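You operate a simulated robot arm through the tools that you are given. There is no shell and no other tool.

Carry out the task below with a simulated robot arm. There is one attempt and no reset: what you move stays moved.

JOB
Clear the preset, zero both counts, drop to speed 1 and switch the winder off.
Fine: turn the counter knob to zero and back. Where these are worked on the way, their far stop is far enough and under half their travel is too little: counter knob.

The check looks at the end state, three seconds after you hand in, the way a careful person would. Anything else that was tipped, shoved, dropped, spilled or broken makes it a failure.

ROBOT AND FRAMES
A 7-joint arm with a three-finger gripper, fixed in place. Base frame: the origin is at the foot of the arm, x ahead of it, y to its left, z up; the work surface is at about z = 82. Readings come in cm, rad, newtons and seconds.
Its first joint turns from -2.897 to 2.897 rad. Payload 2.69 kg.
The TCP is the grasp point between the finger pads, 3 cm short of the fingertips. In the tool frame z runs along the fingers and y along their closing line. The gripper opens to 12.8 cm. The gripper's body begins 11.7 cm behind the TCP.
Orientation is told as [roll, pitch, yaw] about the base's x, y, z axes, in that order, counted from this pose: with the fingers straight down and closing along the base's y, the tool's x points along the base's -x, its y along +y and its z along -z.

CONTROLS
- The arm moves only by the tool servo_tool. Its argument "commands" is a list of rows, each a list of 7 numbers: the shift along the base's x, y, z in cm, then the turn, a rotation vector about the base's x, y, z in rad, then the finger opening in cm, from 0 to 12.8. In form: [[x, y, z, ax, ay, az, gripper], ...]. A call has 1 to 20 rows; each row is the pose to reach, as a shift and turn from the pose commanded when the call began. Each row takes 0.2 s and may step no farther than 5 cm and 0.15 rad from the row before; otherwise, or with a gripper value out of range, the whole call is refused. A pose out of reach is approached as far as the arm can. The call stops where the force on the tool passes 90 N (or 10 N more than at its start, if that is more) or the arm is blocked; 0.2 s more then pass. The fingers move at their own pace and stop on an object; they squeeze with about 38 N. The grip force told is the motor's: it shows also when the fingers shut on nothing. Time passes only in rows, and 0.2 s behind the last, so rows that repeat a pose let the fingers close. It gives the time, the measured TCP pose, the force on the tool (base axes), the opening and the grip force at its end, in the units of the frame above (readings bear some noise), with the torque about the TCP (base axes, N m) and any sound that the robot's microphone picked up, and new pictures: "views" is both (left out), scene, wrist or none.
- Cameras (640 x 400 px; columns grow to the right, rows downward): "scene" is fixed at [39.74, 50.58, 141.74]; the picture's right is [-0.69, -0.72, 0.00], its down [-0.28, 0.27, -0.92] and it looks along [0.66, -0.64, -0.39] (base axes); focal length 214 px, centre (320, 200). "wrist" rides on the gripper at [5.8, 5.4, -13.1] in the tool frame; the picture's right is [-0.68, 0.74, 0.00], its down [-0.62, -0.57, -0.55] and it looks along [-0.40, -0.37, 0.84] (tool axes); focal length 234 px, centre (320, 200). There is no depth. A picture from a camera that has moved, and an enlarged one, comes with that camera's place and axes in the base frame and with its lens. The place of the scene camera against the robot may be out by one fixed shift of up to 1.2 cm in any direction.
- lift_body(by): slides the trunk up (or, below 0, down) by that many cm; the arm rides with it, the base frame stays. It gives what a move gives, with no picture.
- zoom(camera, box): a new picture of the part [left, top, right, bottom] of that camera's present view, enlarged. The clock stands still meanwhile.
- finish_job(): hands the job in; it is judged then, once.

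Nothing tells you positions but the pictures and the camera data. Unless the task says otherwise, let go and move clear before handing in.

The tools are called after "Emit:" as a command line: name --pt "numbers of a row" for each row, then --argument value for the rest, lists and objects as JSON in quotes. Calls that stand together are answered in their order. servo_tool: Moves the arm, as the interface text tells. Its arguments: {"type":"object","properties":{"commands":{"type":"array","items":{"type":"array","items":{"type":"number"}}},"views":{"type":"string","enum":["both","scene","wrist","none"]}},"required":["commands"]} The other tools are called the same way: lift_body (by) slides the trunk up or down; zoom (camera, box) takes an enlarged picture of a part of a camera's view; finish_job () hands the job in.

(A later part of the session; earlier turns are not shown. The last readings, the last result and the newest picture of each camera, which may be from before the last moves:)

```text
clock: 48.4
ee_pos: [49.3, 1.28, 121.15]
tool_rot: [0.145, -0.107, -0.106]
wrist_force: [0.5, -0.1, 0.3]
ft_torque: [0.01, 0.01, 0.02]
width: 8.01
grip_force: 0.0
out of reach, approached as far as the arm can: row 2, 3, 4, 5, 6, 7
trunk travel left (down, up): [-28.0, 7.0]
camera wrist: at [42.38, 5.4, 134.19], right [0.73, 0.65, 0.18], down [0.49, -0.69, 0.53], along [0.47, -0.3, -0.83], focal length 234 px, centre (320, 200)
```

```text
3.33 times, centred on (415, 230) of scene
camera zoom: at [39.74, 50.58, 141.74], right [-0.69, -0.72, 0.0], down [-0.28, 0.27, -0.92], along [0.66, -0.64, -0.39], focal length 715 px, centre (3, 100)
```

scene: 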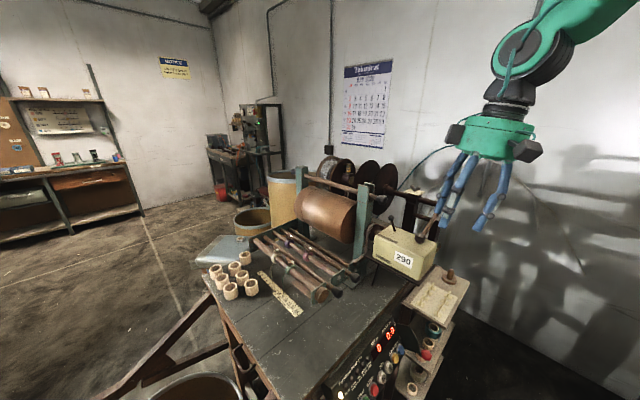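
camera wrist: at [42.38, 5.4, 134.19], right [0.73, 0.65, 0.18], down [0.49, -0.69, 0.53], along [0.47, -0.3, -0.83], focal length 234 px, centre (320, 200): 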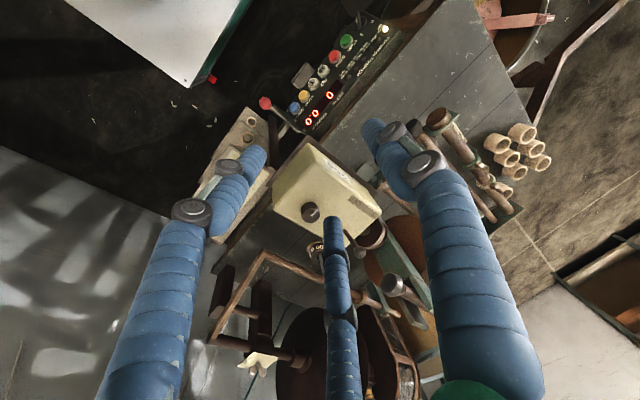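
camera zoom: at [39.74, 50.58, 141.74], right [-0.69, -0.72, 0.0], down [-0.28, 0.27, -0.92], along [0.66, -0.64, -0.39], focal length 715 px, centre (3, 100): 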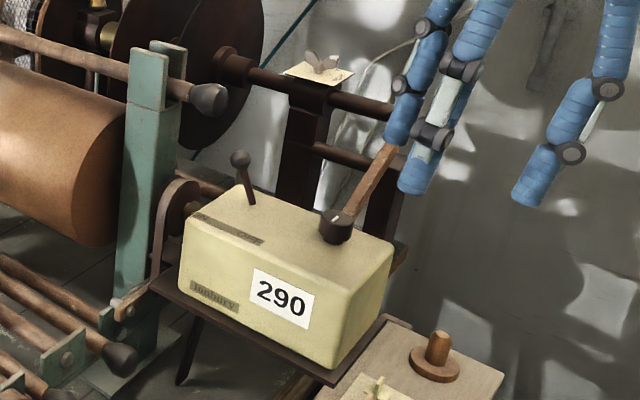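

The speed lever clearly points at mark 1 from here. For the knob, the arm is again too folded, so I'll raise the trunk the rest of the way, which puts the hand lower relative to the shoulder.

Emit:
lift_body --by 7

Emit:
servo_tool --pt "1.5 -1 -1 0 0 0 8" --pt "3 -2 -2 0 0 0 8" --pt "3 -2 -2 0 0 0 8" --views "none"

```text
clock: 49.5
ee_pos: [49.24, 1.2, 128.15]
tool_rot: [0.144, -0.107, -0.108]
wrist_force: [-0.6, 0.1, -0.5]
ft_torque: [0.03, 0.03, 0.01]
width: 7.99
grip_force: 0.0
trunk travel left (down, up): [-35.0, 0.0]
```

```text
clock: 50.3
ee_pos: [52.22, -0.71, 126.01]
tool_rot: [0.142, -0.109, -0.107]
wrist_force: [0.6, -0.8, -0.7]
ft_torque: [-0.02, 0.01, 0.01]
width: 7.99
grip_force: 0.0
trunk travel left (down, up): [-35.0, 0.0]
```

That works. Continuing to a point above the knob and straightening the tool.

Emit:
servo_tool --pt "1.4 -1.6 -2 -0.045 0.039 0.033 8" --pt "2.9 -3.3 -4 -0.09 0.078 0.066 8" --pt "4.3 -4.9 -6 -0.136 0.117 0.099 8" --pt "4.3 -4.9 -6 -0.136 0.117 0.099 8" --pt "4.3 -4.9 -6 -0.136 0.117 0.099 8" --views "both"

Emit:
zoom --camera "wrist" --box '[220, 80, 420, 240]'

Emit:
zoom --camera "scene" --box '[360, 170, 470, 290]'

```text
clock: 51.5
ee_pos: [51.52, 0.28, 116.88]
tool_rot: [0.091, -0.062, -0.062]
wrist_force: [0.3, 0.1, -0.3]
ft_torque: [-0.01, -0.1, 0.01]
width: 8.01
grip_force: 0.1
out of reach, approached as far as the arm can: row 1, 2, 3, 4, 5
trunk travel left (down, up): [-35.0, 0.0]
camera wrist: at [45.13, 4.74, 130.04], right [0.72, 0.69, 0.11], down [0.54, -0.65, 0.53], along [0.44, -0.32, -0.84], focal length 234 px, centre (320, 200)
```

scene: 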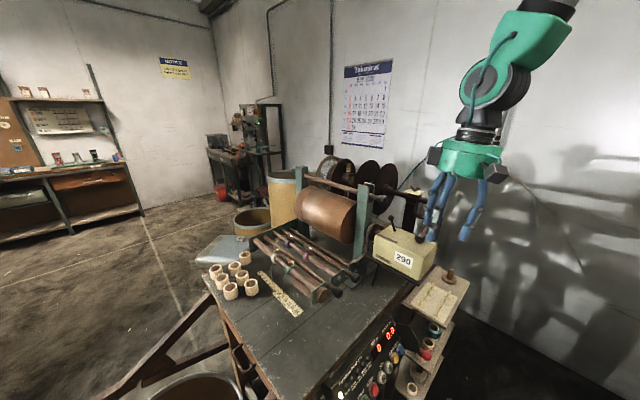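
wrist: 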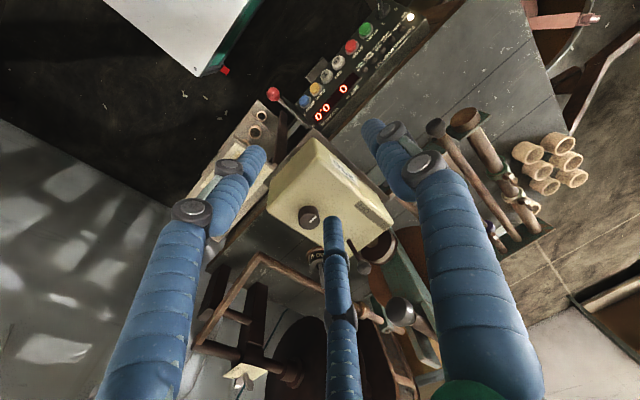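

```text
2.50 times, centred on (320, 160) of wrist
camera zoom: at [45.13, 4.74, 130.04], right [0.72, 0.69, 0.11], down [0.54, -0.65, 0.53], along [0.44, -0.32, -0.84], focal length 585 px, centre (320, 300)
```

zoom: 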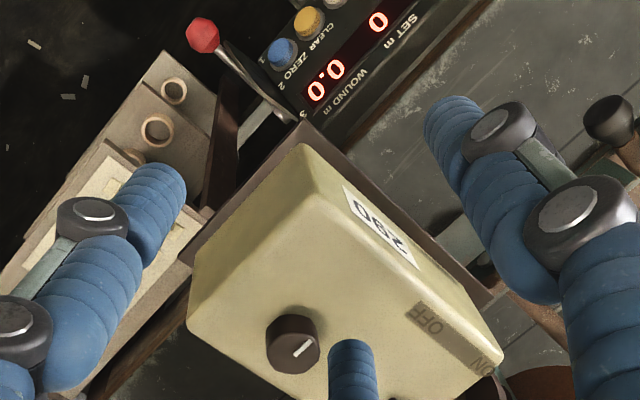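

```text
3.33 times, centred on (415, 230) of scene
camera zoom: at [39.74, 50.58, 141.74], right [-0.69, -0.72, 0.0], down [-0.28, 0.27, -0.92], along [0.66, -0.64, -0.39], focal length 715 px, centre (3, 100)
```

zoom: 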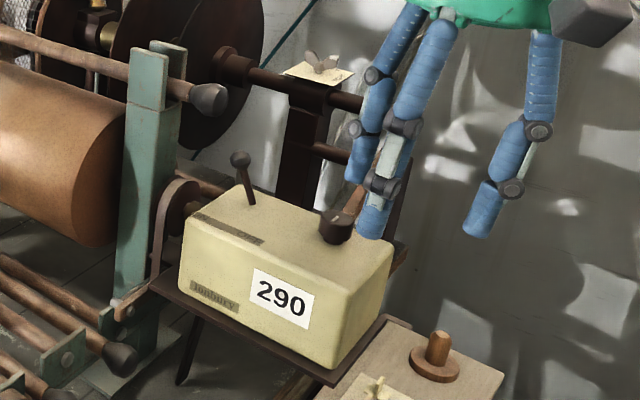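

The hand is still well above the box, but the arm's posture is stuck near a limit. I'll unwind it by going back toward the roomy starting area (up, left and out), straighten there, then return to the knob.

Emit:
servo_tool --pt "0 1.5 4 0 0 0 8" --pt "1 4 8 0 0 0 8" --pt "2.5 7.5 10.5 0 0 0 8" --pt "4.5 11 12.5 0 0 0 8" --pt "7 14.5 14.5 0 0 0 8" --pt "10 17.5 16 0 0 0 8" --pt "13.5 20 17 0 0 0 8" --pt "17.5 22 18 0 0 0 8" --pt "17.5 22 18 -0.089 0.065 0.059 8" --pt "17.5 22 18 -0.089 0.065 0.059 8" --views "both"

```text
clock: 53.7
ee_pos: [52.54, 7.77, 122.32]
tool_rot: [0.13, -0.063, -0.033]
wrist_force: [1.6, 0.4, 0.2]
ft_torque: [-0.09, 0.28, 0.04]
width: 7.97
grip_force: 0.0
out of reach, approached as far as the arm can: row 1, 2, 3, 4, 5, 6, 7, 8, 9, 10
trunk travel left (down, up): [-35.0, 0.0]
camera wrist: at [45.97, 11.66, 135.58], right [0.69, 0.71, 0.14], down [0.56, -0.65, 0.51], along [0.45, -0.27, -0.85], focal length 234 px, centre (320, 200)
```

scene: 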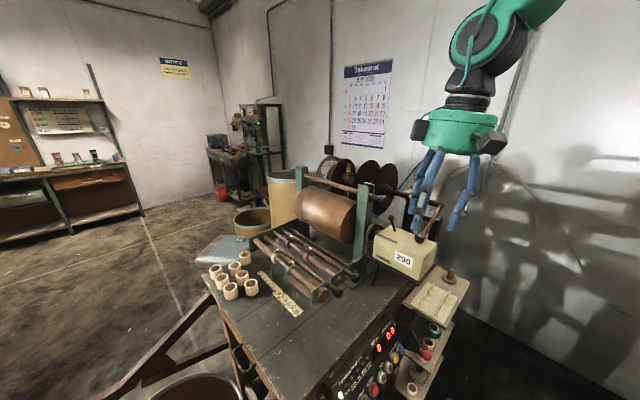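
wrist: 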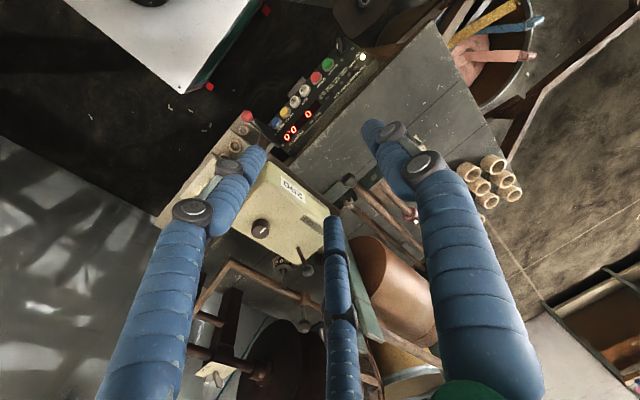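

I think the wrist joint pair flipped over when I crossed its straight-line posture earlier (tool in line with the forearm), which is why it can't extend now. In this free space above the bench I'll swing the tool sideways-and-forward around that posture so it can unwind.

Emit:
servo_tool --pt "0 0 0 0.12 -0.05 0 4" --pt "0 0 0 0.24 -0.1 0 0" --pt "0 0 0 0.36 -0.17 0 0" --pt "0 0 0 0.45 -0.27 0 0" --pt "0 0 0 0.5 -0.38 0 0" --pt "0 0 0 0.5 -0.5 0 0" --pt "0 0 0 0.5 -0.5 0 0" --views "scene"

```text
clock: 55.3
ee_pos: [52.74, 6.64, 122.06]
tool_rot: [0.706, -0.513, -0.207]
wrist_force: [-0.9, -0.1, -0.1]
ft_torque: [-0.04, 0.04, 0.02]
width: 0.21
grip_force: 32.0
trunk travel left (down, up): [-35.0, 0.0]
```

scene: 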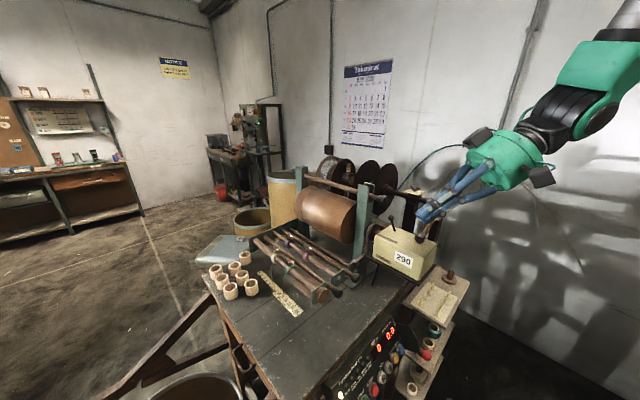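

No limit hit — it's swinging around. Continuing to a purely forward tilt.

Emit:
servo_tool --pt "0 0 0 -0.093 -0.068 -0.048 0" --pt "0 0 0 -0.187 -0.136 -0.097 0" --pt "0 0 0 -0.28 -0.204 -0.145 0" --pt "0 0 0 -0.373 -0.272 -0.194 0" --pt "0 0 0 -0.467 -0.34 -0.242 0" --pt "0 0 0 -0.56 -0.408 -0.291 0" --pt "0 0 0 -0.56 -0.408 -0.291 0" --views "scene"

```text
clock: 56.9
ee_pos: [52.76, 6.58, 121.85]
tool_rot: [-0.001, -0.997, 0.003]
wrist_force: [0.1, -0.6, 0.3]
ft_torque: [0.0, 0.02, -0.01]
width: 0.19
grip_force: 31.4
trunk travel left (down, up): [-35.0, 0.0]
```

scene: 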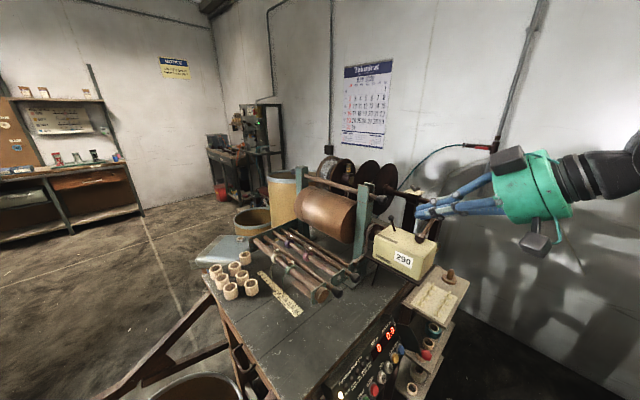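

Now it reaches exactly. I'll bring it in line with the arm (y≈0) and tilt straight back toward vertical through the in-line posture.

Emit:
servo_tool --pt "0 -3.3 1 0 0 0 0" --pt "0 -6.6 2 0 0 0 0" --pt "0.5 -6.6 2.5 0 0.1 0 0" --pt "1 -6.6 3 0 0.2 0 0" --pt "1.5 -6.6 3.5 0 0.3 0 0" --pt "2 -6.6 4 0 0.4 0 0" --pt "2.5 -6.6 4.5 0 0.5 0 0" --pt "3 -6.6 5 0 0.6 0 0" --pt "3.5 -6.6 5 0 0.7 0 0" --pt "3.5 -6.6 5 0 0.8 0 0" --pt "3.5 -6.6 5 0 0.9 0 0" --pt "3.5 -6.6 5 0 0.997 0 0" --pt "3.5 -6.6 5 0 0.997 0 0" --views "scene"

```text
clock: 59.7
ee_pos: [56.34, -0.03, 127.06]
tool_rot: [0.003, 0.0, 0.0]
wrist_force: [-0.5, 0.0, 0.2]
ft_torque: [-0.02, 0.01, -0.02]
width: 0.18
grip_force: 31.1
trunk travel left (down, up): [-35.0, 0.0]
```

scene: 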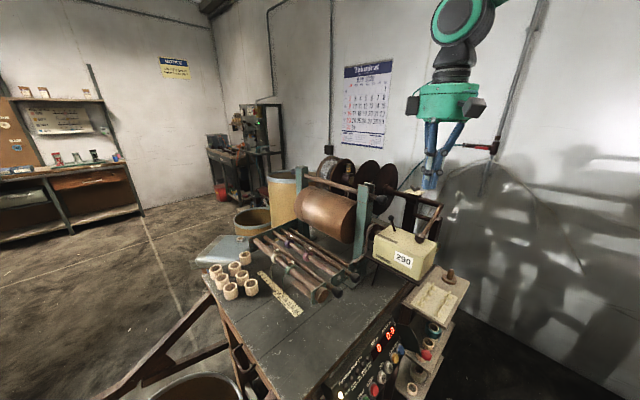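

Unwound successfully: the tool is vertical with no limits. Now over the counter knob with the fingers opened for a good look.

Emit:
servo_tool --pt "0.4 -2 -1 0 0 0 4" --pt "0.8 -4 -2 0 0 0 8" --pt "0.8 -5.5 -3 0 0 0 8" --pt "0.8 -5.5 -3 0 0 0 8" --views "both"

Emit:
zoom --camera "wrist" --box '[240, 70, 400, 210]'

Emit:
zoom --camera "scene" --box '[360, 170, 470, 290]'

```text
clock: 60.7
ee_pos: [57.29, -5.57, 123.92]
tool_rot: [0.002, -0.001, 0.001]
wrist_force: [0.2, -0.2, -0.2]
ft_torque: [0.01, 0.06, -0.02]
width: 7.99
grip_force: 0.1
trunk travel left (down, up): [-35.0, 0.0]
camera wrist: at [51.28, -0.2, 137.02], right [0.68, 0.74, 0.0], down [0.62, -0.57, 0.55], along [0.41, -0.37, -0.84], focal length 234 px, centre (320, 200)
```

scene: 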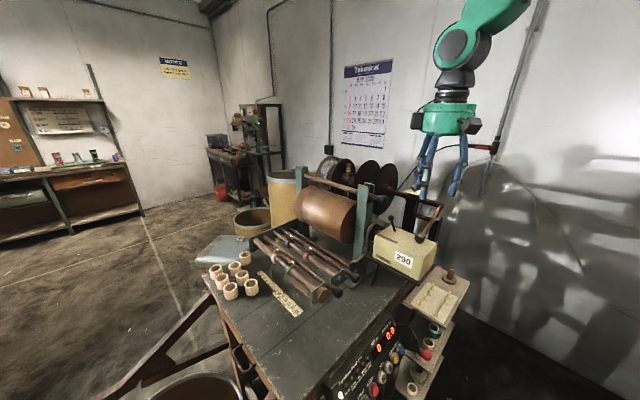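
wrist: 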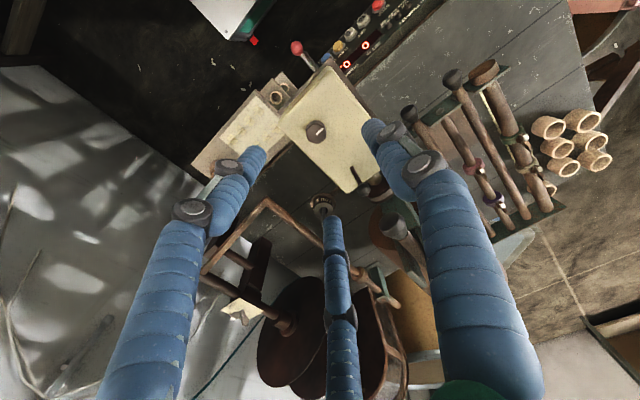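

```text
2.86 times, centred on (320, 140) of wrist
camera zoom: at [51.28, -0.2, 137.02], right [0.68, 0.74, 0.0], down [0.62, -0.57, 0.55], along [0.41, -0.37, -0.84], focal length 669 px, centre (320, 371)
```

zoom: 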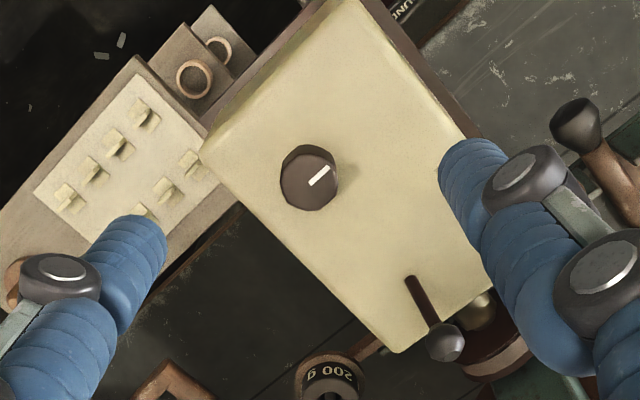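

```text
3.33 times, centred on (415, 230) of scene
camera zoom: at [39.74, 50.58, 141.74], right [-0.69, -0.72, 0.0], down [-0.28, 0.27, -0.92], along [0.66, -0.64, -0.39], focal length 715 px, centre (3, 100)
```

zoom: 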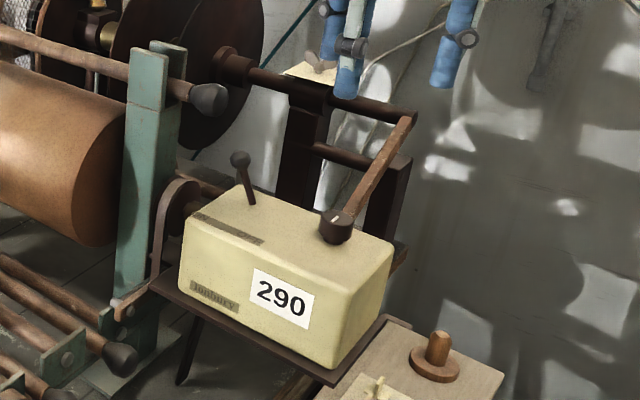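

The counter knob is at about (57.45, -6.5), roughly z 106.6–108.9, pointer toward the front label. I'll center over it and descend with the fingers open 6 cm.

Emit:
servo_tool --pt "0.2 -0.9 -3 0 0 0 7" --pt "0.2 -0.9 -6 0 0 0 6" --pt "0.2 -0.9 -9 0 0 0 6" --pt "0.2 -0.9 -11 0 0 0 6" --pt "0.2 -0.9 -11 0 0 0 6" --views "both"

Emit:
zoom --camera "wrist" --box '[240, 90, 400, 230]'

Emit:
zoom --camera "scene" --box '[370, 190, 460, 280]'

```text
clock: 61.9
ee_pos: [57.4, -6.33, 112.91]
tool_rot: [0.003, -0.002, -0.002]
wrist_force: [-1.1, 0.8, -0.5]
ft_torque: [0.0, 0.03, -0.01]
width: 6.03
grip_force: 0.0
trunk travel left (down, up): [-35.0, 0.0]
camera wrist: at [51.4, -1.04, 125.99], right [0.68, 0.74, 0.0], down [0.62, -0.57, 0.55], along [0.41, -0.37, -0.84], focal length 234 px, centre (320, 200)
```

scene: 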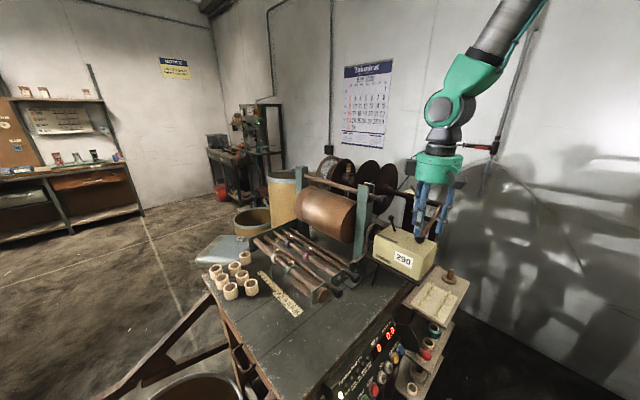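
wrist: 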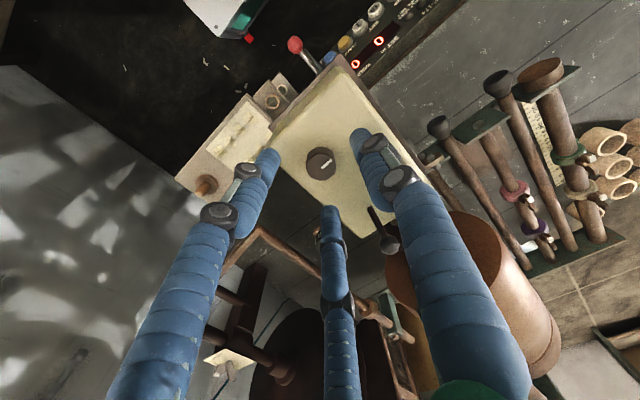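

```text
2.86 times, centred on (320, 160) of wrist
camera zoom: at [51.4, -1.04, 125.99], right [0.68, 0.74, 0.0], down [0.62, -0.57, 0.55], along [0.41, -0.37, -0.84], focal length 669 px, centre (320, 314)
```

zoom: 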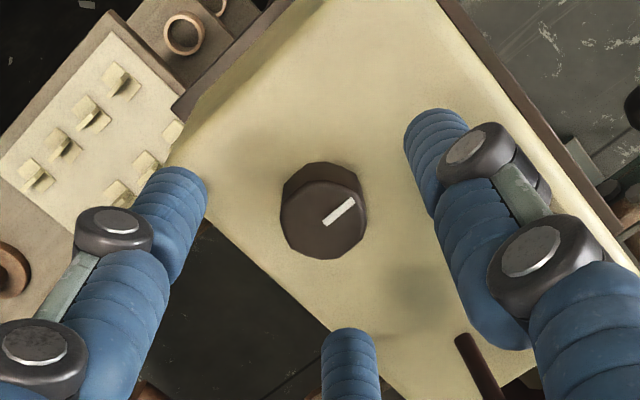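

```text
4.44 times, centred on (415, 235) of scene
camera zoom: at [39.74, 50.58, 141.74], right [-0.69, -0.72, 0.0], down [-0.28, 0.27, -0.92], along [0.66, -0.64, -0.39], focal length 953 px, centre (-102, 44)
```

zoom: 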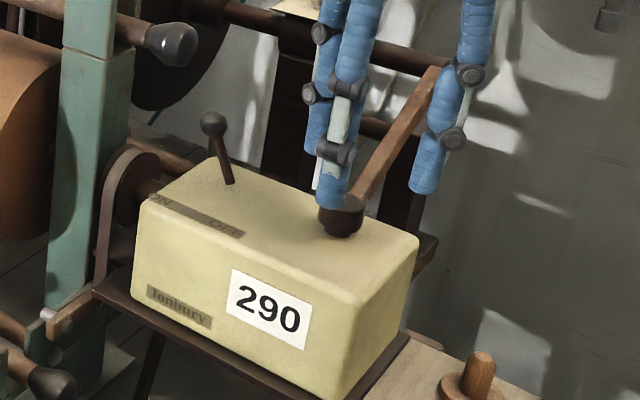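

Well centered. Descending slowly so the pads straddle the knob without touching the box top.

Emit:
servo_tool --pt "0.1 0.1 -0.7 0 0 0 6" --pt "0.1 0.1 -1.4 0 0 0 6" --pt "0.1 0.1 -2.0 0 0 0 6" --pt "0.1 0.1 -2.5 0 0 0 6" --pt "0.1 0.1 -2.5 0 0 0 6" --views "both"

Emit:
zoom --camera "wrist" --box '[240, 90, 400, 230]'

Emit:
zoom --camera "scene" --box '[370, 190, 460, 280]'

```text
clock: 63.1
ee_pos: [57.4, -6.28, 110.35]
tool_rot: [0.002, -0.003, 0.001]
wrist_force: [-0.3, 0.5, 0.0]
ft_torque: [0.0, 0.03, -0.01]
width: 5.99
grip_force: 0.0
trunk travel left (down, up): [-35.0, 0.0]
camera wrist: at [51.58, -1.06, 123.44], right [0.68, 0.74, 0.0], down [0.62, -0.57, 0.55], along [0.41, -0.37, -0.84], focal length 234 px, centre (320, 200)
```

scene: 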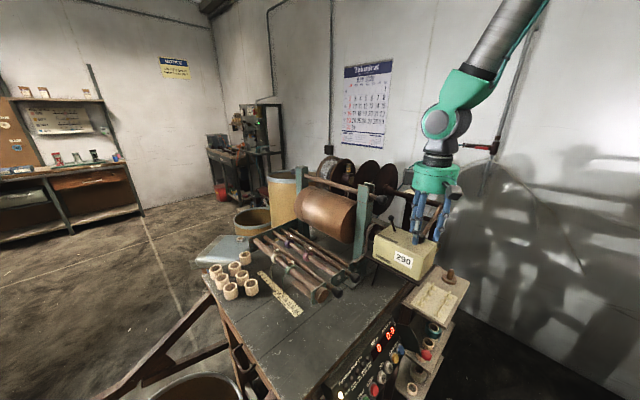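
wrist: 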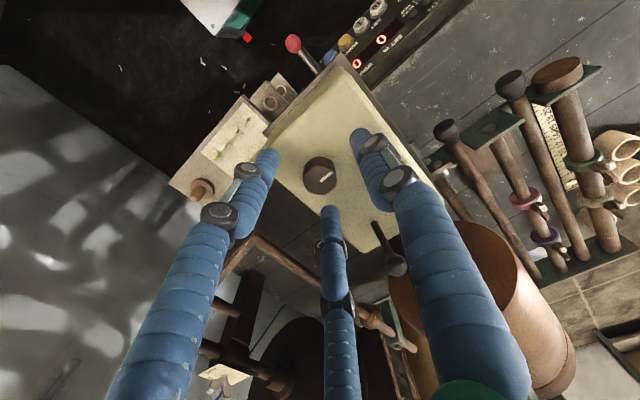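

```text
2.86 times, centred on (320, 160) of wrist
camera zoom: at [51.58, -1.06, 123.44], right [0.68, 0.74, 0.0], down [0.62, -0.57, 0.55], along [0.41, -0.37, -0.84], focal length 669 px, centre (320, 314)
```

zoom: 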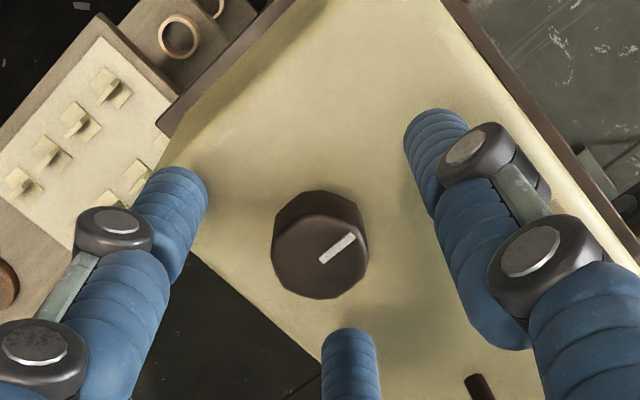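

```text
4.44 times, centred on (415, 235) of scene
camera zoom: at [39.74, 50.58, 141.74], right [-0.69, -0.72, 0.0], down [-0.28, 0.27, -0.92], along [0.66, -0.64, -0.39], focal length 953 px, centre (-102, 44)
```

zoom: 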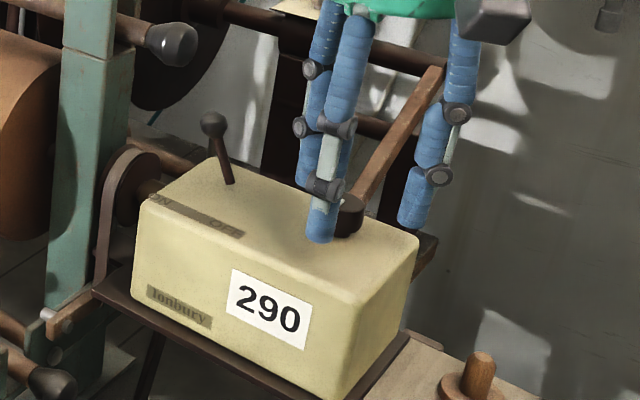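

The knob is centered between the pads. Dropping 0.4 cm more and closing.

Emit:
servo_tool --pt "0 0 -0.4 0 0 0 6" --pt "0 0 -0.4 0 0 0 4" --pt "0 0 -0.4 0 0 0 2" --pt "0 0 -0.4 0 0 0 1" --pt "0 0 -0.4 0 0 0 1" --views "none"

Emit:
zoom --camera "wrist" --box '[240, 90, 400, 230]'

```text
clock: 64.3
ee_pos: [57.7, -6.42, 109.99]
tool_rot: [0.0, -0.006, 0.001]
wrist_force: [22.2, -14.6, 4.8]
ft_torque: [-0.37, -0.73, -0.01]
width: 2.71
grip_force: 13.0
trunk travel left (down, up): [-35.0, 0.0]
```

```text
2.86 times, centred on (320, 160) of wrist
camera zoom: at [51.81, -1.17, 123.1], right [0.68, 0.74, 0.0], down [0.61, -0.57, 0.55], along [0.41, -0.37, -0.84], focal length 669 px, centre (320, 314)
```

zoom: 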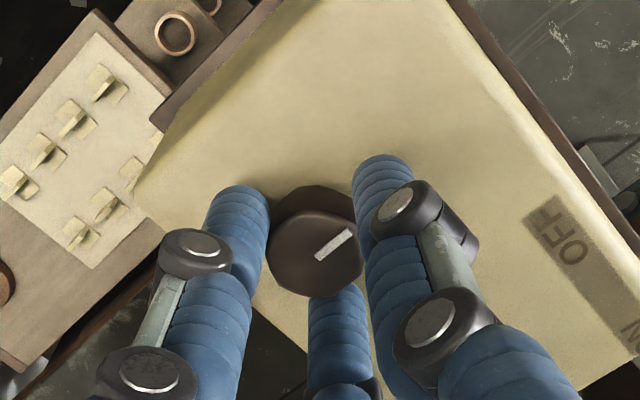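

Gripped, with a little sideways preload; I'll shift slightly to relieve it before turning.

Emit:
servo_tool --pt "0.2 -0.1 0 0 0 0 1" --pt "0.2 -0.1 0 0 0 0 1" --views "none"

```text
clock: 64.9
ee_pos: [57.58, -6.48, 110.07]
tool_rot: [0.002, -0.002, 0.001]
wrist_force: [21.7, -9.3, 8.8]
ft_torque: [-0.35, -0.68, 0.04]
width: 2.61
grip_force: 12.0
trunk travel left (down, up): [-35.0, 0.0]
```

Emit:
servo_tool --pt "0.2 -0.08 0 0 0 0 0" --pt "0.2 -0.08 0 0 0 0 0" --pt "0.2 -0.08 0 0 0 0 0" --views "none"

Emit:
zoom --camera "wrist" --box '[240, 90, 400, 230]'

```text
clock: 65.7
ee_pos: [57.66, -6.6, 109.91]
tool_rot: [0.004, 0.001, 0.0]
wrist_force: [7.5, -8.0, 9.7]
ft_torque: [-0.28, 0.07, 0.01]
width: 2.47
grip_force: 44.7
trunk travel left (down, up): [-35.0, 0.0]
```

```text
2.86 times, centred on (320, 160) of wrist
camera zoom: at [51.9, -1.35, 123.02], right [0.68, 0.74, 0.0], down [0.62, -0.57, 0.55], along [0.4, -0.37, -0.84], focal length 669 px, centre (320, 314)
```

zoom: 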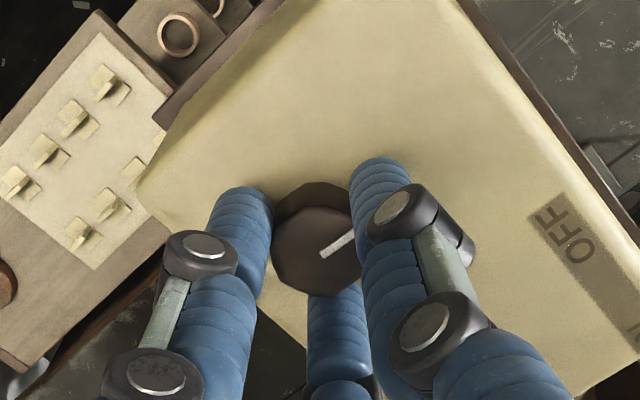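

Firmly gripped now. First a small test turn (counter-clockwise seen from above, 0.3 rad), watching torque and the counter.

Emit:
servo_tool --pt "0 0 0.1 0 0 0.1 0" --pt "0 0 0.1 0 0 0.2 0" --pt "0 0 0.1 0 0 0.3 0" --pt "0 0 0.1 0 0 0.3 0" --views "none"

Emit:
zoom --camera "wrist" --box '[240, 90, 400, 230]'

Emit:
zoom --camera "scene" --box '[370, 190, 460, 280]'

```text
clock: 66.7
ee_pos: [57.8, -6.59, 110.08]
tool_rot: [0.004, 0.001, 0.303]
wrist_force: [-0.5, -15.4, -11.0]
ft_torque: [-0.42, 0.04, -0.2]
width: 2.48
grip_force: 45.2
trunk travel left (down, up): [-35.0, 0.0]
```

```text
2.86 times, centred on (320, 160) of wrist
camera zoom: at [50.61, -3.32, 123.1], right [0.43, 0.9, 0.0], down [0.76, -0.36, 0.55], along [0.49, -0.23, -0.84], focal length 669 px, centre (320, 314)
```

zoom: 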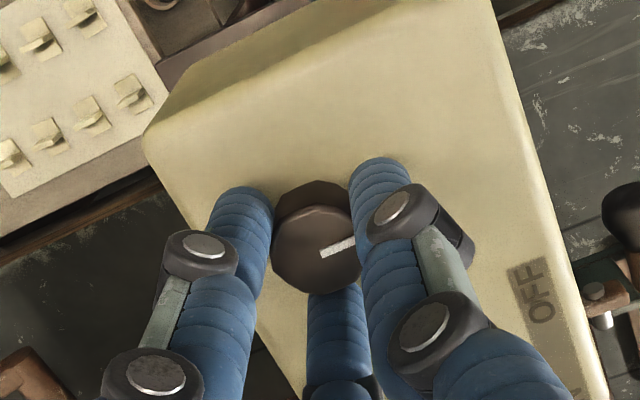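

```text
4.44 times, centred on (415, 235) of scene
camera zoom: at [39.74, 50.58, 141.74], right [-0.69, -0.72, 0.0], down [-0.28, 0.27, -0.92], along [0.66, -0.64, -0.39], focal length 953 px, centre (-102, 44)
```

zoom: 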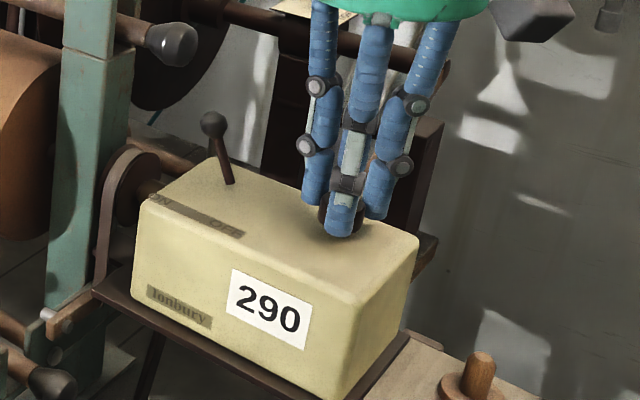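

In this direction the knob hardly followed (pads slipped, torque built up), so it is likely against its rest stop. I'll turn back and try clockwise.

Emit:
servo_tool --pt "0 0 0 0 0 -0.1 0" --pt "0 0 0 0 0 -0.2 0" --pt "0 0 0 0 0 -0.3 0" --pt "0 0 0 0 0 -0.42 0" --pt "0 0 0 0 0 -0.54 0" --pt "0 0 0 0 0 -0.66 0" --pt "0 0 0 0 0 -0.66 0" --views "none"

Emit:
zoom --camera "wrist" --box '[240, 90, 400, 230]'

Emit:
zoom --camera "scene" --box '[370, 190, 460, 280]'

```text
clock: 68.3
ee_pos: [57.69, -6.59, 110.04]
tool_rot: [0.002, -0.001, -0.361]
wrist_force: [-1.6, -24.7, -32.5]
ft_torque: [-0.58, 0.05, 0.02]
width: 2.47
grip_force: 45.5
trunk travel left (down, up): [-35.0, 0.0]
```

```text
2.86 times, centred on (320, 160) of wrist
camera zoom: at [54.19, 0.39, 123.15], right [0.89, 0.45, 0.0], down [0.38, -0.75, 0.55], along [0.25, -0.49, -0.84], focal length 669 px, centre (320, 314)
```

zoom: 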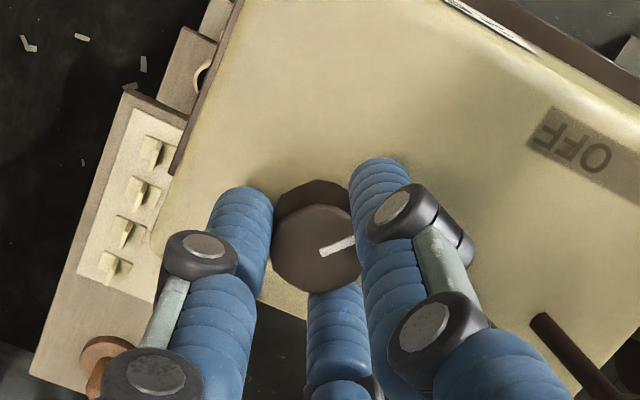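

```text
4.44 times, centred on (415, 235) of scene
camera zoom: at [39.74, 50.58, 141.74], right [-0.69, -0.72, 0.0], down [-0.28, 0.27, -0.92], along [0.66, -0.64, -0.39], focal length 953 px, centre (-102, 44)
```

zoom: 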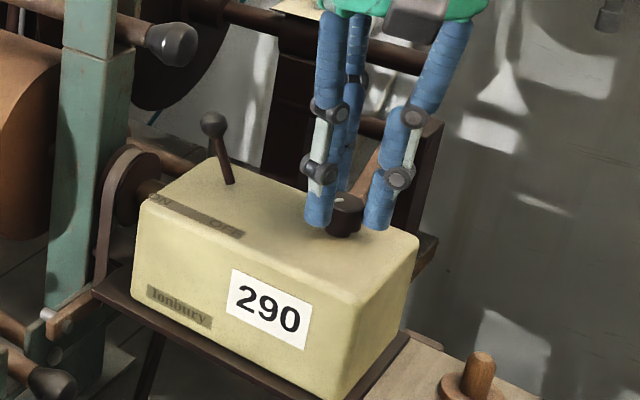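

Clockwise the knob turns freely with the pads. Continuing clockwise, easing the vertical preload.

Emit:
servo_tool --pt "0 -0.08 -0.12 0 0 -0.12 0" --pt "0 -0.08 -0.12 0 0 -0.24 0" --pt "0 -0.08 -0.12 0 0 -0.36 0" --pt "0 -0.08 -0.12 0 0 -0.48 0" --pt "0 -0.08 -0.12 0 0 -0.6 0" --pt "0 -0.08 -0.12 0 0 -0.6 0" --views "none"

Emit:
zoom --camera "wrist" --box '[240, 90, 400, 230]'

Emit:
zoom --camera "scene" --box '[370, 190, 460, 280]'

```text
clock: 69.7
ee_pos: [57.8, -6.62, 110.04]
tool_rot: [0.002, -0.002, -0.96]
wrist_force: [-8.1, -2.2, -4.1]
ft_torque: [-0.14, 0.3, 0.01]
width: 2.47
grip_force: 45.9
trunk travel left (down, up): [-35.0, 0.0]
```

```text
2.86 times, centred on (320, 160) of wrist
camera zoom: at [58.79, 1.19, 123.14], right [0.99, -0.13, 0.0], down [-0.11, -0.83, 0.55], along [-0.07, -0.54, -0.84], focal length 669 px, centre (320, 314)
```

zoom: 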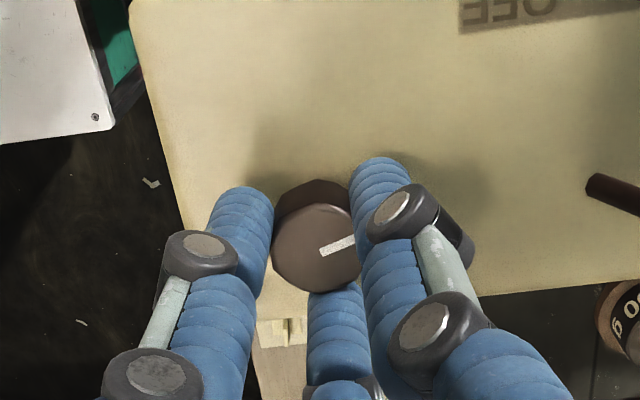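

```text
4.44 times, centred on (415, 235) of scene
camera zoom: at [39.74, 50.58, 141.74], right [-0.69, -0.72, 0.0], down [-0.28, 0.27, -0.92], along [0.66, -0.64, -0.39], focal length 953 px, centre (-102, 44)
```

zoom: 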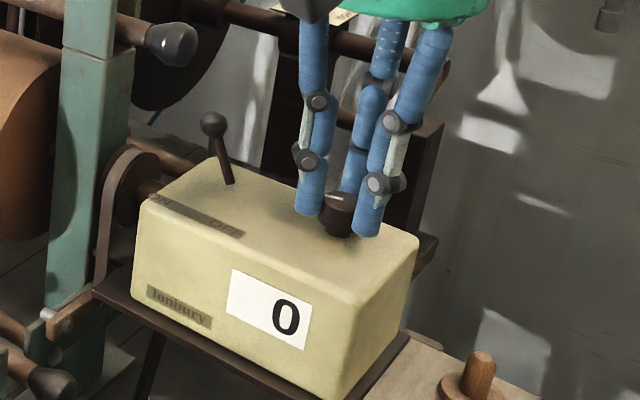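

The counter now shows 0. I'll go slightly further to feel for the far stop, gently.

Emit:
servo_tool --pt "0 0 0 0 0 -0.1 0" --pt "0 0 0 0 0 -0.2 0" --pt "0 0 0 0 0 -0.3 0" --pt "0 0 0 0 0 -0.3 0" --views "none"

Emit:
zoom --camera "wrist" --box '[240, 90, 400, 230]'

```text
clock: 70.7
ee_pos: [57.84, -6.54, 110.02]
tool_rot: [0.003, -0.002, -1.261]
wrist_force: [-9.1, 6.6, 1.9]
ft_torque: [0.18, 0.5, 0.0]
width: 2.48
grip_force: 45.3
trunk travel left (down, up): [-35.0, 0.0]
```

```text
2.86 times, centred on (320, 160) of wrist
camera zoom: at [61.07, 0.54, 123.14], right [0.91, -0.42, 0.0], down [-0.35, -0.76, 0.55], along [-0.23, -0.5, -0.84], focal length 669 px, centre (320, 314)
```

zoom: 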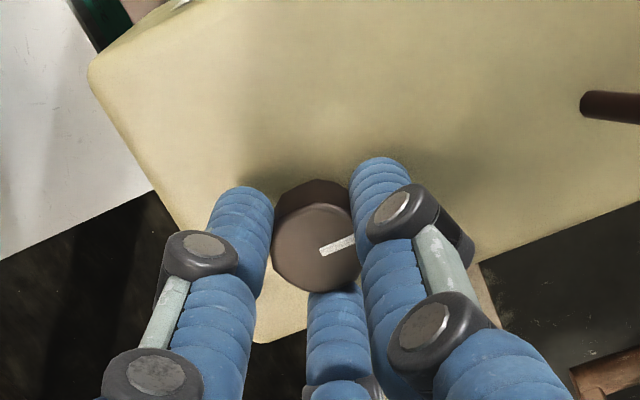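

Still free-turning with no torque; I'll go on a bit further toward the far stop.

Emit:
servo_tool --pt "0 0 0 0 0 -0.1 0" --pt "0 0 0 0 0 -0.2 0" --pt "0 0 0 0 0 -0.3 0" --pt "0 0 0 0 0 -0.4 0" --pt "0 0 0 0 0 -0.4 0" --views "none"

Emit:
zoom --camera "wrist" --box '[240, 90, 400, 230]'

Emit:
zoom --camera "scene" --box '[370, 190, 460, 280]'

```text
clock: 71.9
ee_pos: [57.71, -6.49, 110.08]
tool_rot: [0.003, -0.002, -1.662]
wrist_force: [-3.6, 3.3, 10.3]
ft_torque: [0.02, 0.07, 0.33]
width: 2.49
grip_force: 45.0
trunk travel left (down, up): [-35.0, 0.0]
```

```text
2.86 times, centred on (320, 160) of wrist
camera zoom: at [63.57, -1.31, 123.11], right [0.67, -0.74, 0.0], down [-0.62, -0.56, 0.55], along [-0.4, -0.37, -0.84], focal length 669 px, centre (320, 314)
```

zoom: 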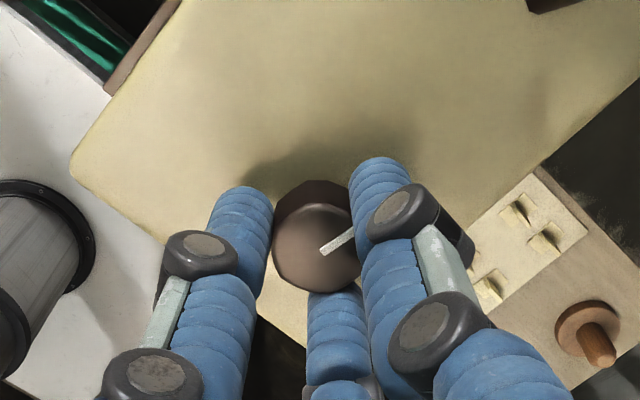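

```text
4.44 times, centred on (415, 235) of scene
camera zoom: at [39.74, 50.58, 141.74], right [-0.69, -0.72, 0.0], down [-0.28, 0.27, -0.92], along [0.66, -0.64, -0.39], focal length 953 px, centre (-102, 44)
```

zoom: 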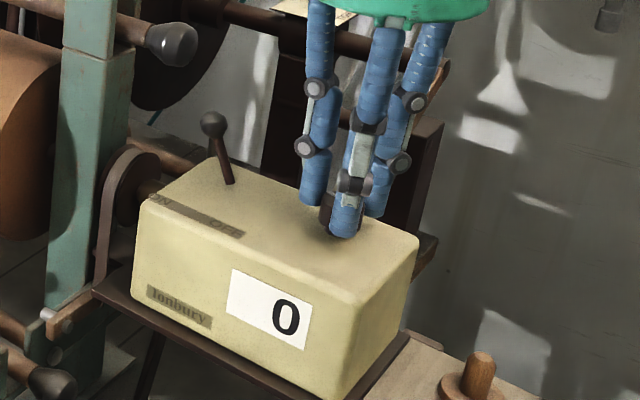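

The far stop is felt (torque 0.33) and the counter reads 0. Now turning the knob back counter-clockwise to its rest.

Emit:
servo_tool --pt "0 0 0 0 0 0.12 0" --pt "0 0 0 0 0 0.24 0" --pt "0 0 0 0 0 0.36 0" --pt "0 0 0 0 0 0.48 0" --pt "0 0 0 0 0 0.6 0" --pt "0 0 0 0 0 0.72 0" --pt "0 0 0 0 0 0.84 0" --pt "0 0 0 0 0 0.96 0" --pt "0 0 0 0 0 1.08 0" --pt "0 0 0 0 0 1.2 0" --pt "0 0 0 0 0 1.32 0" --pt "0 0 0 0 0 1.44 0" --pt "0 0 0 0 0 1.56 0" --pt "0 0 0 0 0 1.62 0" --pt "0 0 0 0 0 1.62 0" --views "none"

Emit:
zoom --camera "wrist" --box '[240, 90, 400, 230]'

Emit:
zoom --camera "scene" --box '[370, 190, 460, 280]'

```text
clock: 75.1
ee_pos: [57.68, -6.69, 110.02]
tool_rot: [0.0, -0.001, -0.039]
wrist_force: [1.6, -10.1, 6.5]
ft_torque: [-0.34, -0.15, 0.0]
width: 2.46
grip_force: 44.7
trunk travel left (down, up): [-35.0, 0.0]
```

```text
2.86 times, centred on (320, 160) of wrist
camera zoom: at [52.08, -1.13, 123.09], right [0.7, 0.71, 0.0], down [0.59, -0.59, 0.55], along [0.39, -0.38, -0.84], focal length 669 px, centre (320, 314)
```

zoom: 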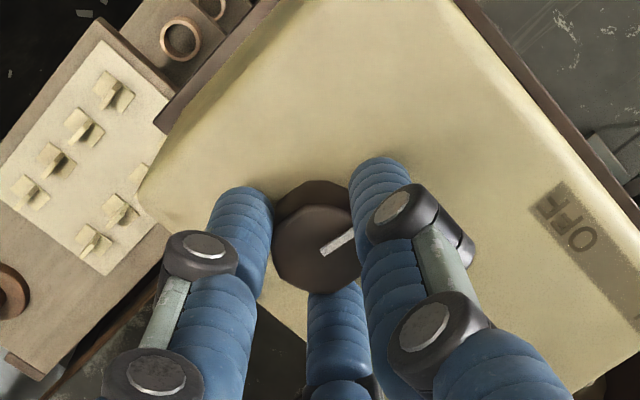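

```text
4.44 times, centred on (415, 235) of scene
camera zoom: at [39.74, 50.58, 141.74], right [-0.69, -0.72, 0.0], down [-0.28, 0.27, -0.92], along [0.66, -0.64, -0.39], focal length 953 px, centre (-102, 44)
```

zoom: 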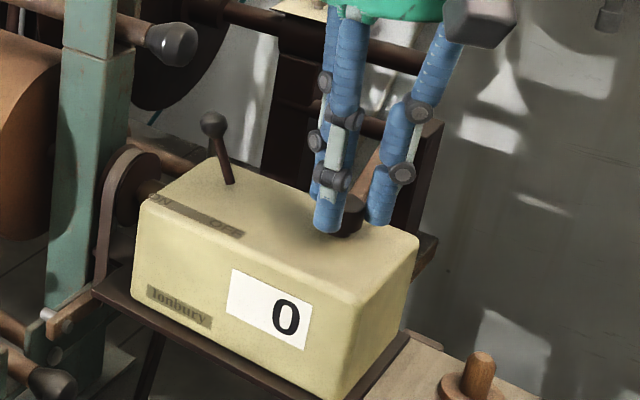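

The pointer is nearly back to where it was at first. A little more until the rest stop is felt.

Emit:
servo_tool --pt "0 0 0 0 0 0.05 0" --pt "0 0 0 0 0 0.1 0" --pt "0 0 0 0 0 0.15 0" --pt "0 0 0 0 0 0.15 0" --views "none"

Emit:
zoom --camera "wrist" --box '[240, 90, 400, 230]'

```text
clock: 76.1
ee_pos: [57.7, -6.6, 110.01]
tool_rot: [0.001, -0.001, 0.112]
wrist_force: [-1.7, -4.7, 12.2]
ft_torque: [0.01, 0.23, -0.14]
width: 2.49
grip_force: 45.1
trunk travel left (down, up): [-35.0, 0.0]
```

```text
2.86 times, centred on (320, 160) of wrist
camera zoom: at [51.33, -2.04, 123.09], right [0.59, 0.81, 0.0], down [0.67, -0.5, 0.55], along [0.44, -0.32, -0.84], focal length 669 px, centre (320, 314)
```

zoom: 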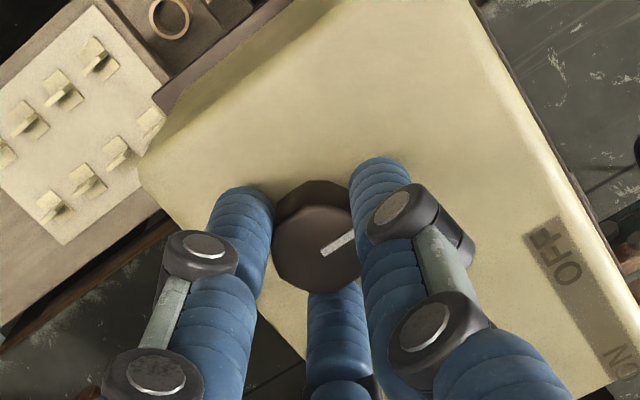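

Stop felt. Releasing the knob and rising straight up to check it.

Emit:
servo_tool --pt "0 0 0 0 0 0 3" --pt "0 0 0 0 0 0 5" --pt "0 0 0 0 0 0 6" --pt "0 0 2 0 0 -0.05 6" --pt "0 0 5 0 0 -0.112 6" --pt "0 0 9 0 0 -0.112 6" --pt "0 0 13 0 0 -0.112 6" --pt "0 0 13 0 0 -0.112 6" --views "both"

Emit:
zoom --camera "wrist" --box '[240, 70, 400, 210]'

Emit:
zoom --camera "scene" --box '[370, 190, 460, 280]'

```text
clock: 77.9
ee_pos: [57.73, -6.71, 122.84]
tool_rot: [0.002, -0.002, -0.001]
wrist_force: [-0.5, -0.5, -0.4]
ft_torque: [-0.03, 0.0, -0.02]
width: 6.01
grip_force: 0.1
trunk travel left (down, up): [-35.0, 0.0]
camera wrist: at [51.96, -1.48, 135.89], right [0.68, 0.74, 0.0], down [0.61, -0.57, 0.55], along [0.4, -0.37, -0.84], focal length 234 px, centre (320, 200)
```

scene: 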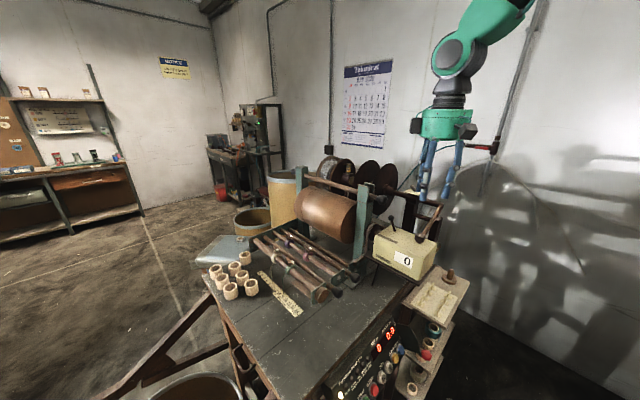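
wrist: 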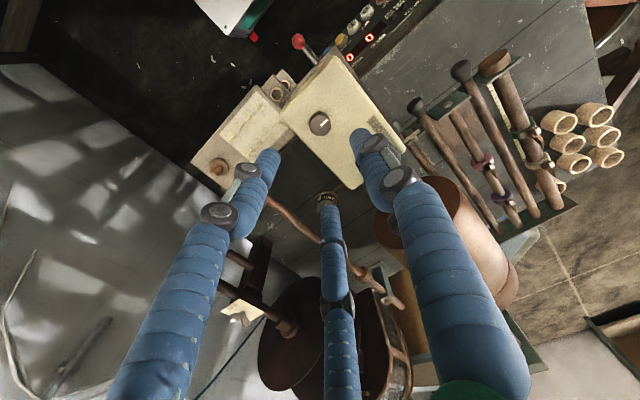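

```text
2.86 times, centred on (320, 140) of wrist
camera zoom: at [51.96, -1.48, 135.89], right [0.68, 0.74, 0.0], down [0.61, -0.57, 0.55], along [0.4, -0.37, -0.84], focal length 669 px, centre (320, 371)
```

zoom: 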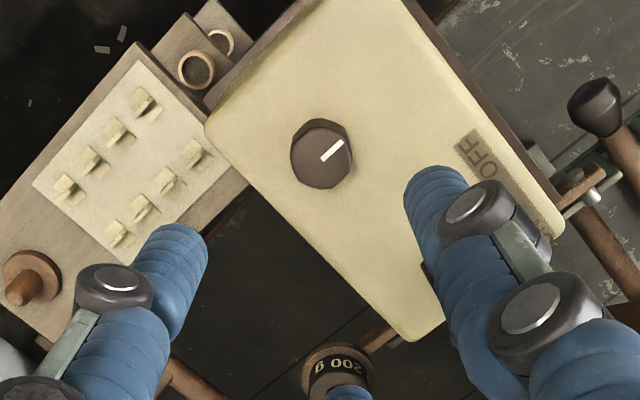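

```text
4.44 times, centred on (415, 235) of scene
camera zoom: at [39.74, 50.58, 141.74], right [-0.69, -0.72, 0.0], down [-0.28, 0.27, -0.92], along [0.66, -0.64, -0.39], focal length 953 px, centre (-102, 44)
```

zoom: 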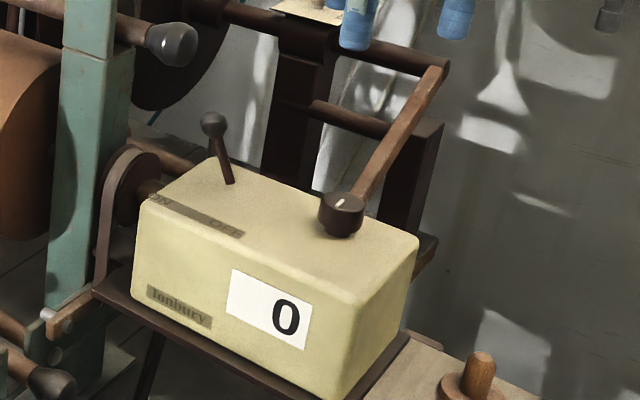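

Both counts are now zero (WOUND 0.0, counter 0) and the knob pointer is back to its starting direction. Last is the power knob at about (53.8, 24.3, 69.3). I'll move left and back over free space, fingers closed.

Emit:
servo_tool --pt "-1.5 3.6 0 0 0 0 4" --pt "-3 7.2 0 0 0 0 2" --pt "-4.5 10.8 0 0 0 0 0" --pt "-6 14.4 0 0 0 0 0" --pt "-7.5 18 0 0 0 0 0" --pt "-9 21.6 0 0 0 0 0" --pt "-10.5 25.2 0 0 0 0 0" --pt "-12 28.8 -0.5 0 -0.05 0 0" --pt "-13.7 32.2 -1 0 -0.1 0 0" --pt "-15.7 32.7 -2 0 -0.15 0 0" --pt "-15.7 32.7 -2 0 -0.2 0 0" --views "both"

Emit:
zoom --camera "wrist" --box '[200, 20, 400, 160]'

```text
clock: 80.3
ee_pos: [41.99, 25.76, 121.02]
tool_rot: [0.003, -0.201, -0.002]
wrist_force: [0.4, 0.6, 0.2]
ft_torque: [0.05, -0.01, -0.01]
width: 0.22
grip_force: 31.7
trunk travel left (down, up): [-35.0, 0.0]
camera wrist: at [33.74, 31.04, 132.63], right [0.66, 0.74, 0.14], down [0.49, -0.57, 0.66], along [0.56, -0.37, -0.74], focal length 234 px, centre (320, 200)
```

scene: 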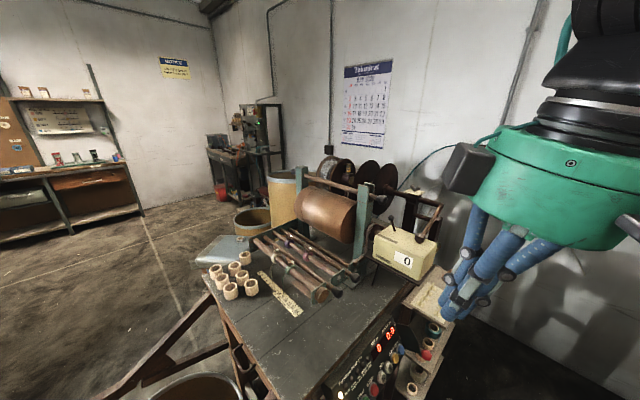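
wrist: 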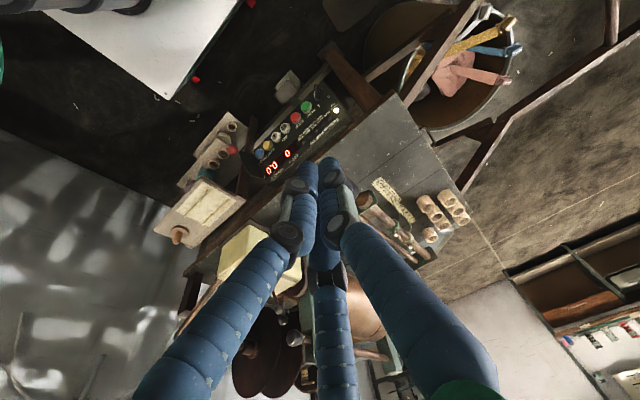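

```text
2.86 times, centred on (300, 90) of wrist
camera zoom: at [33.74, 31.04, 132.63], right [0.66, 0.74, 0.14], down [0.49, -0.57, 0.66], along [0.56, -0.37, -0.74], focal length 669 px, centre (377, 514)
```

zoom: 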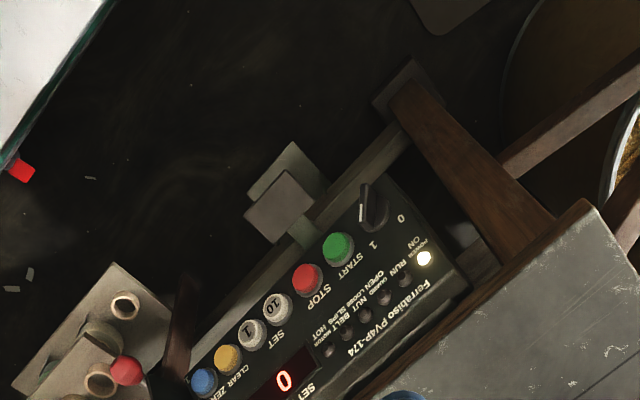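

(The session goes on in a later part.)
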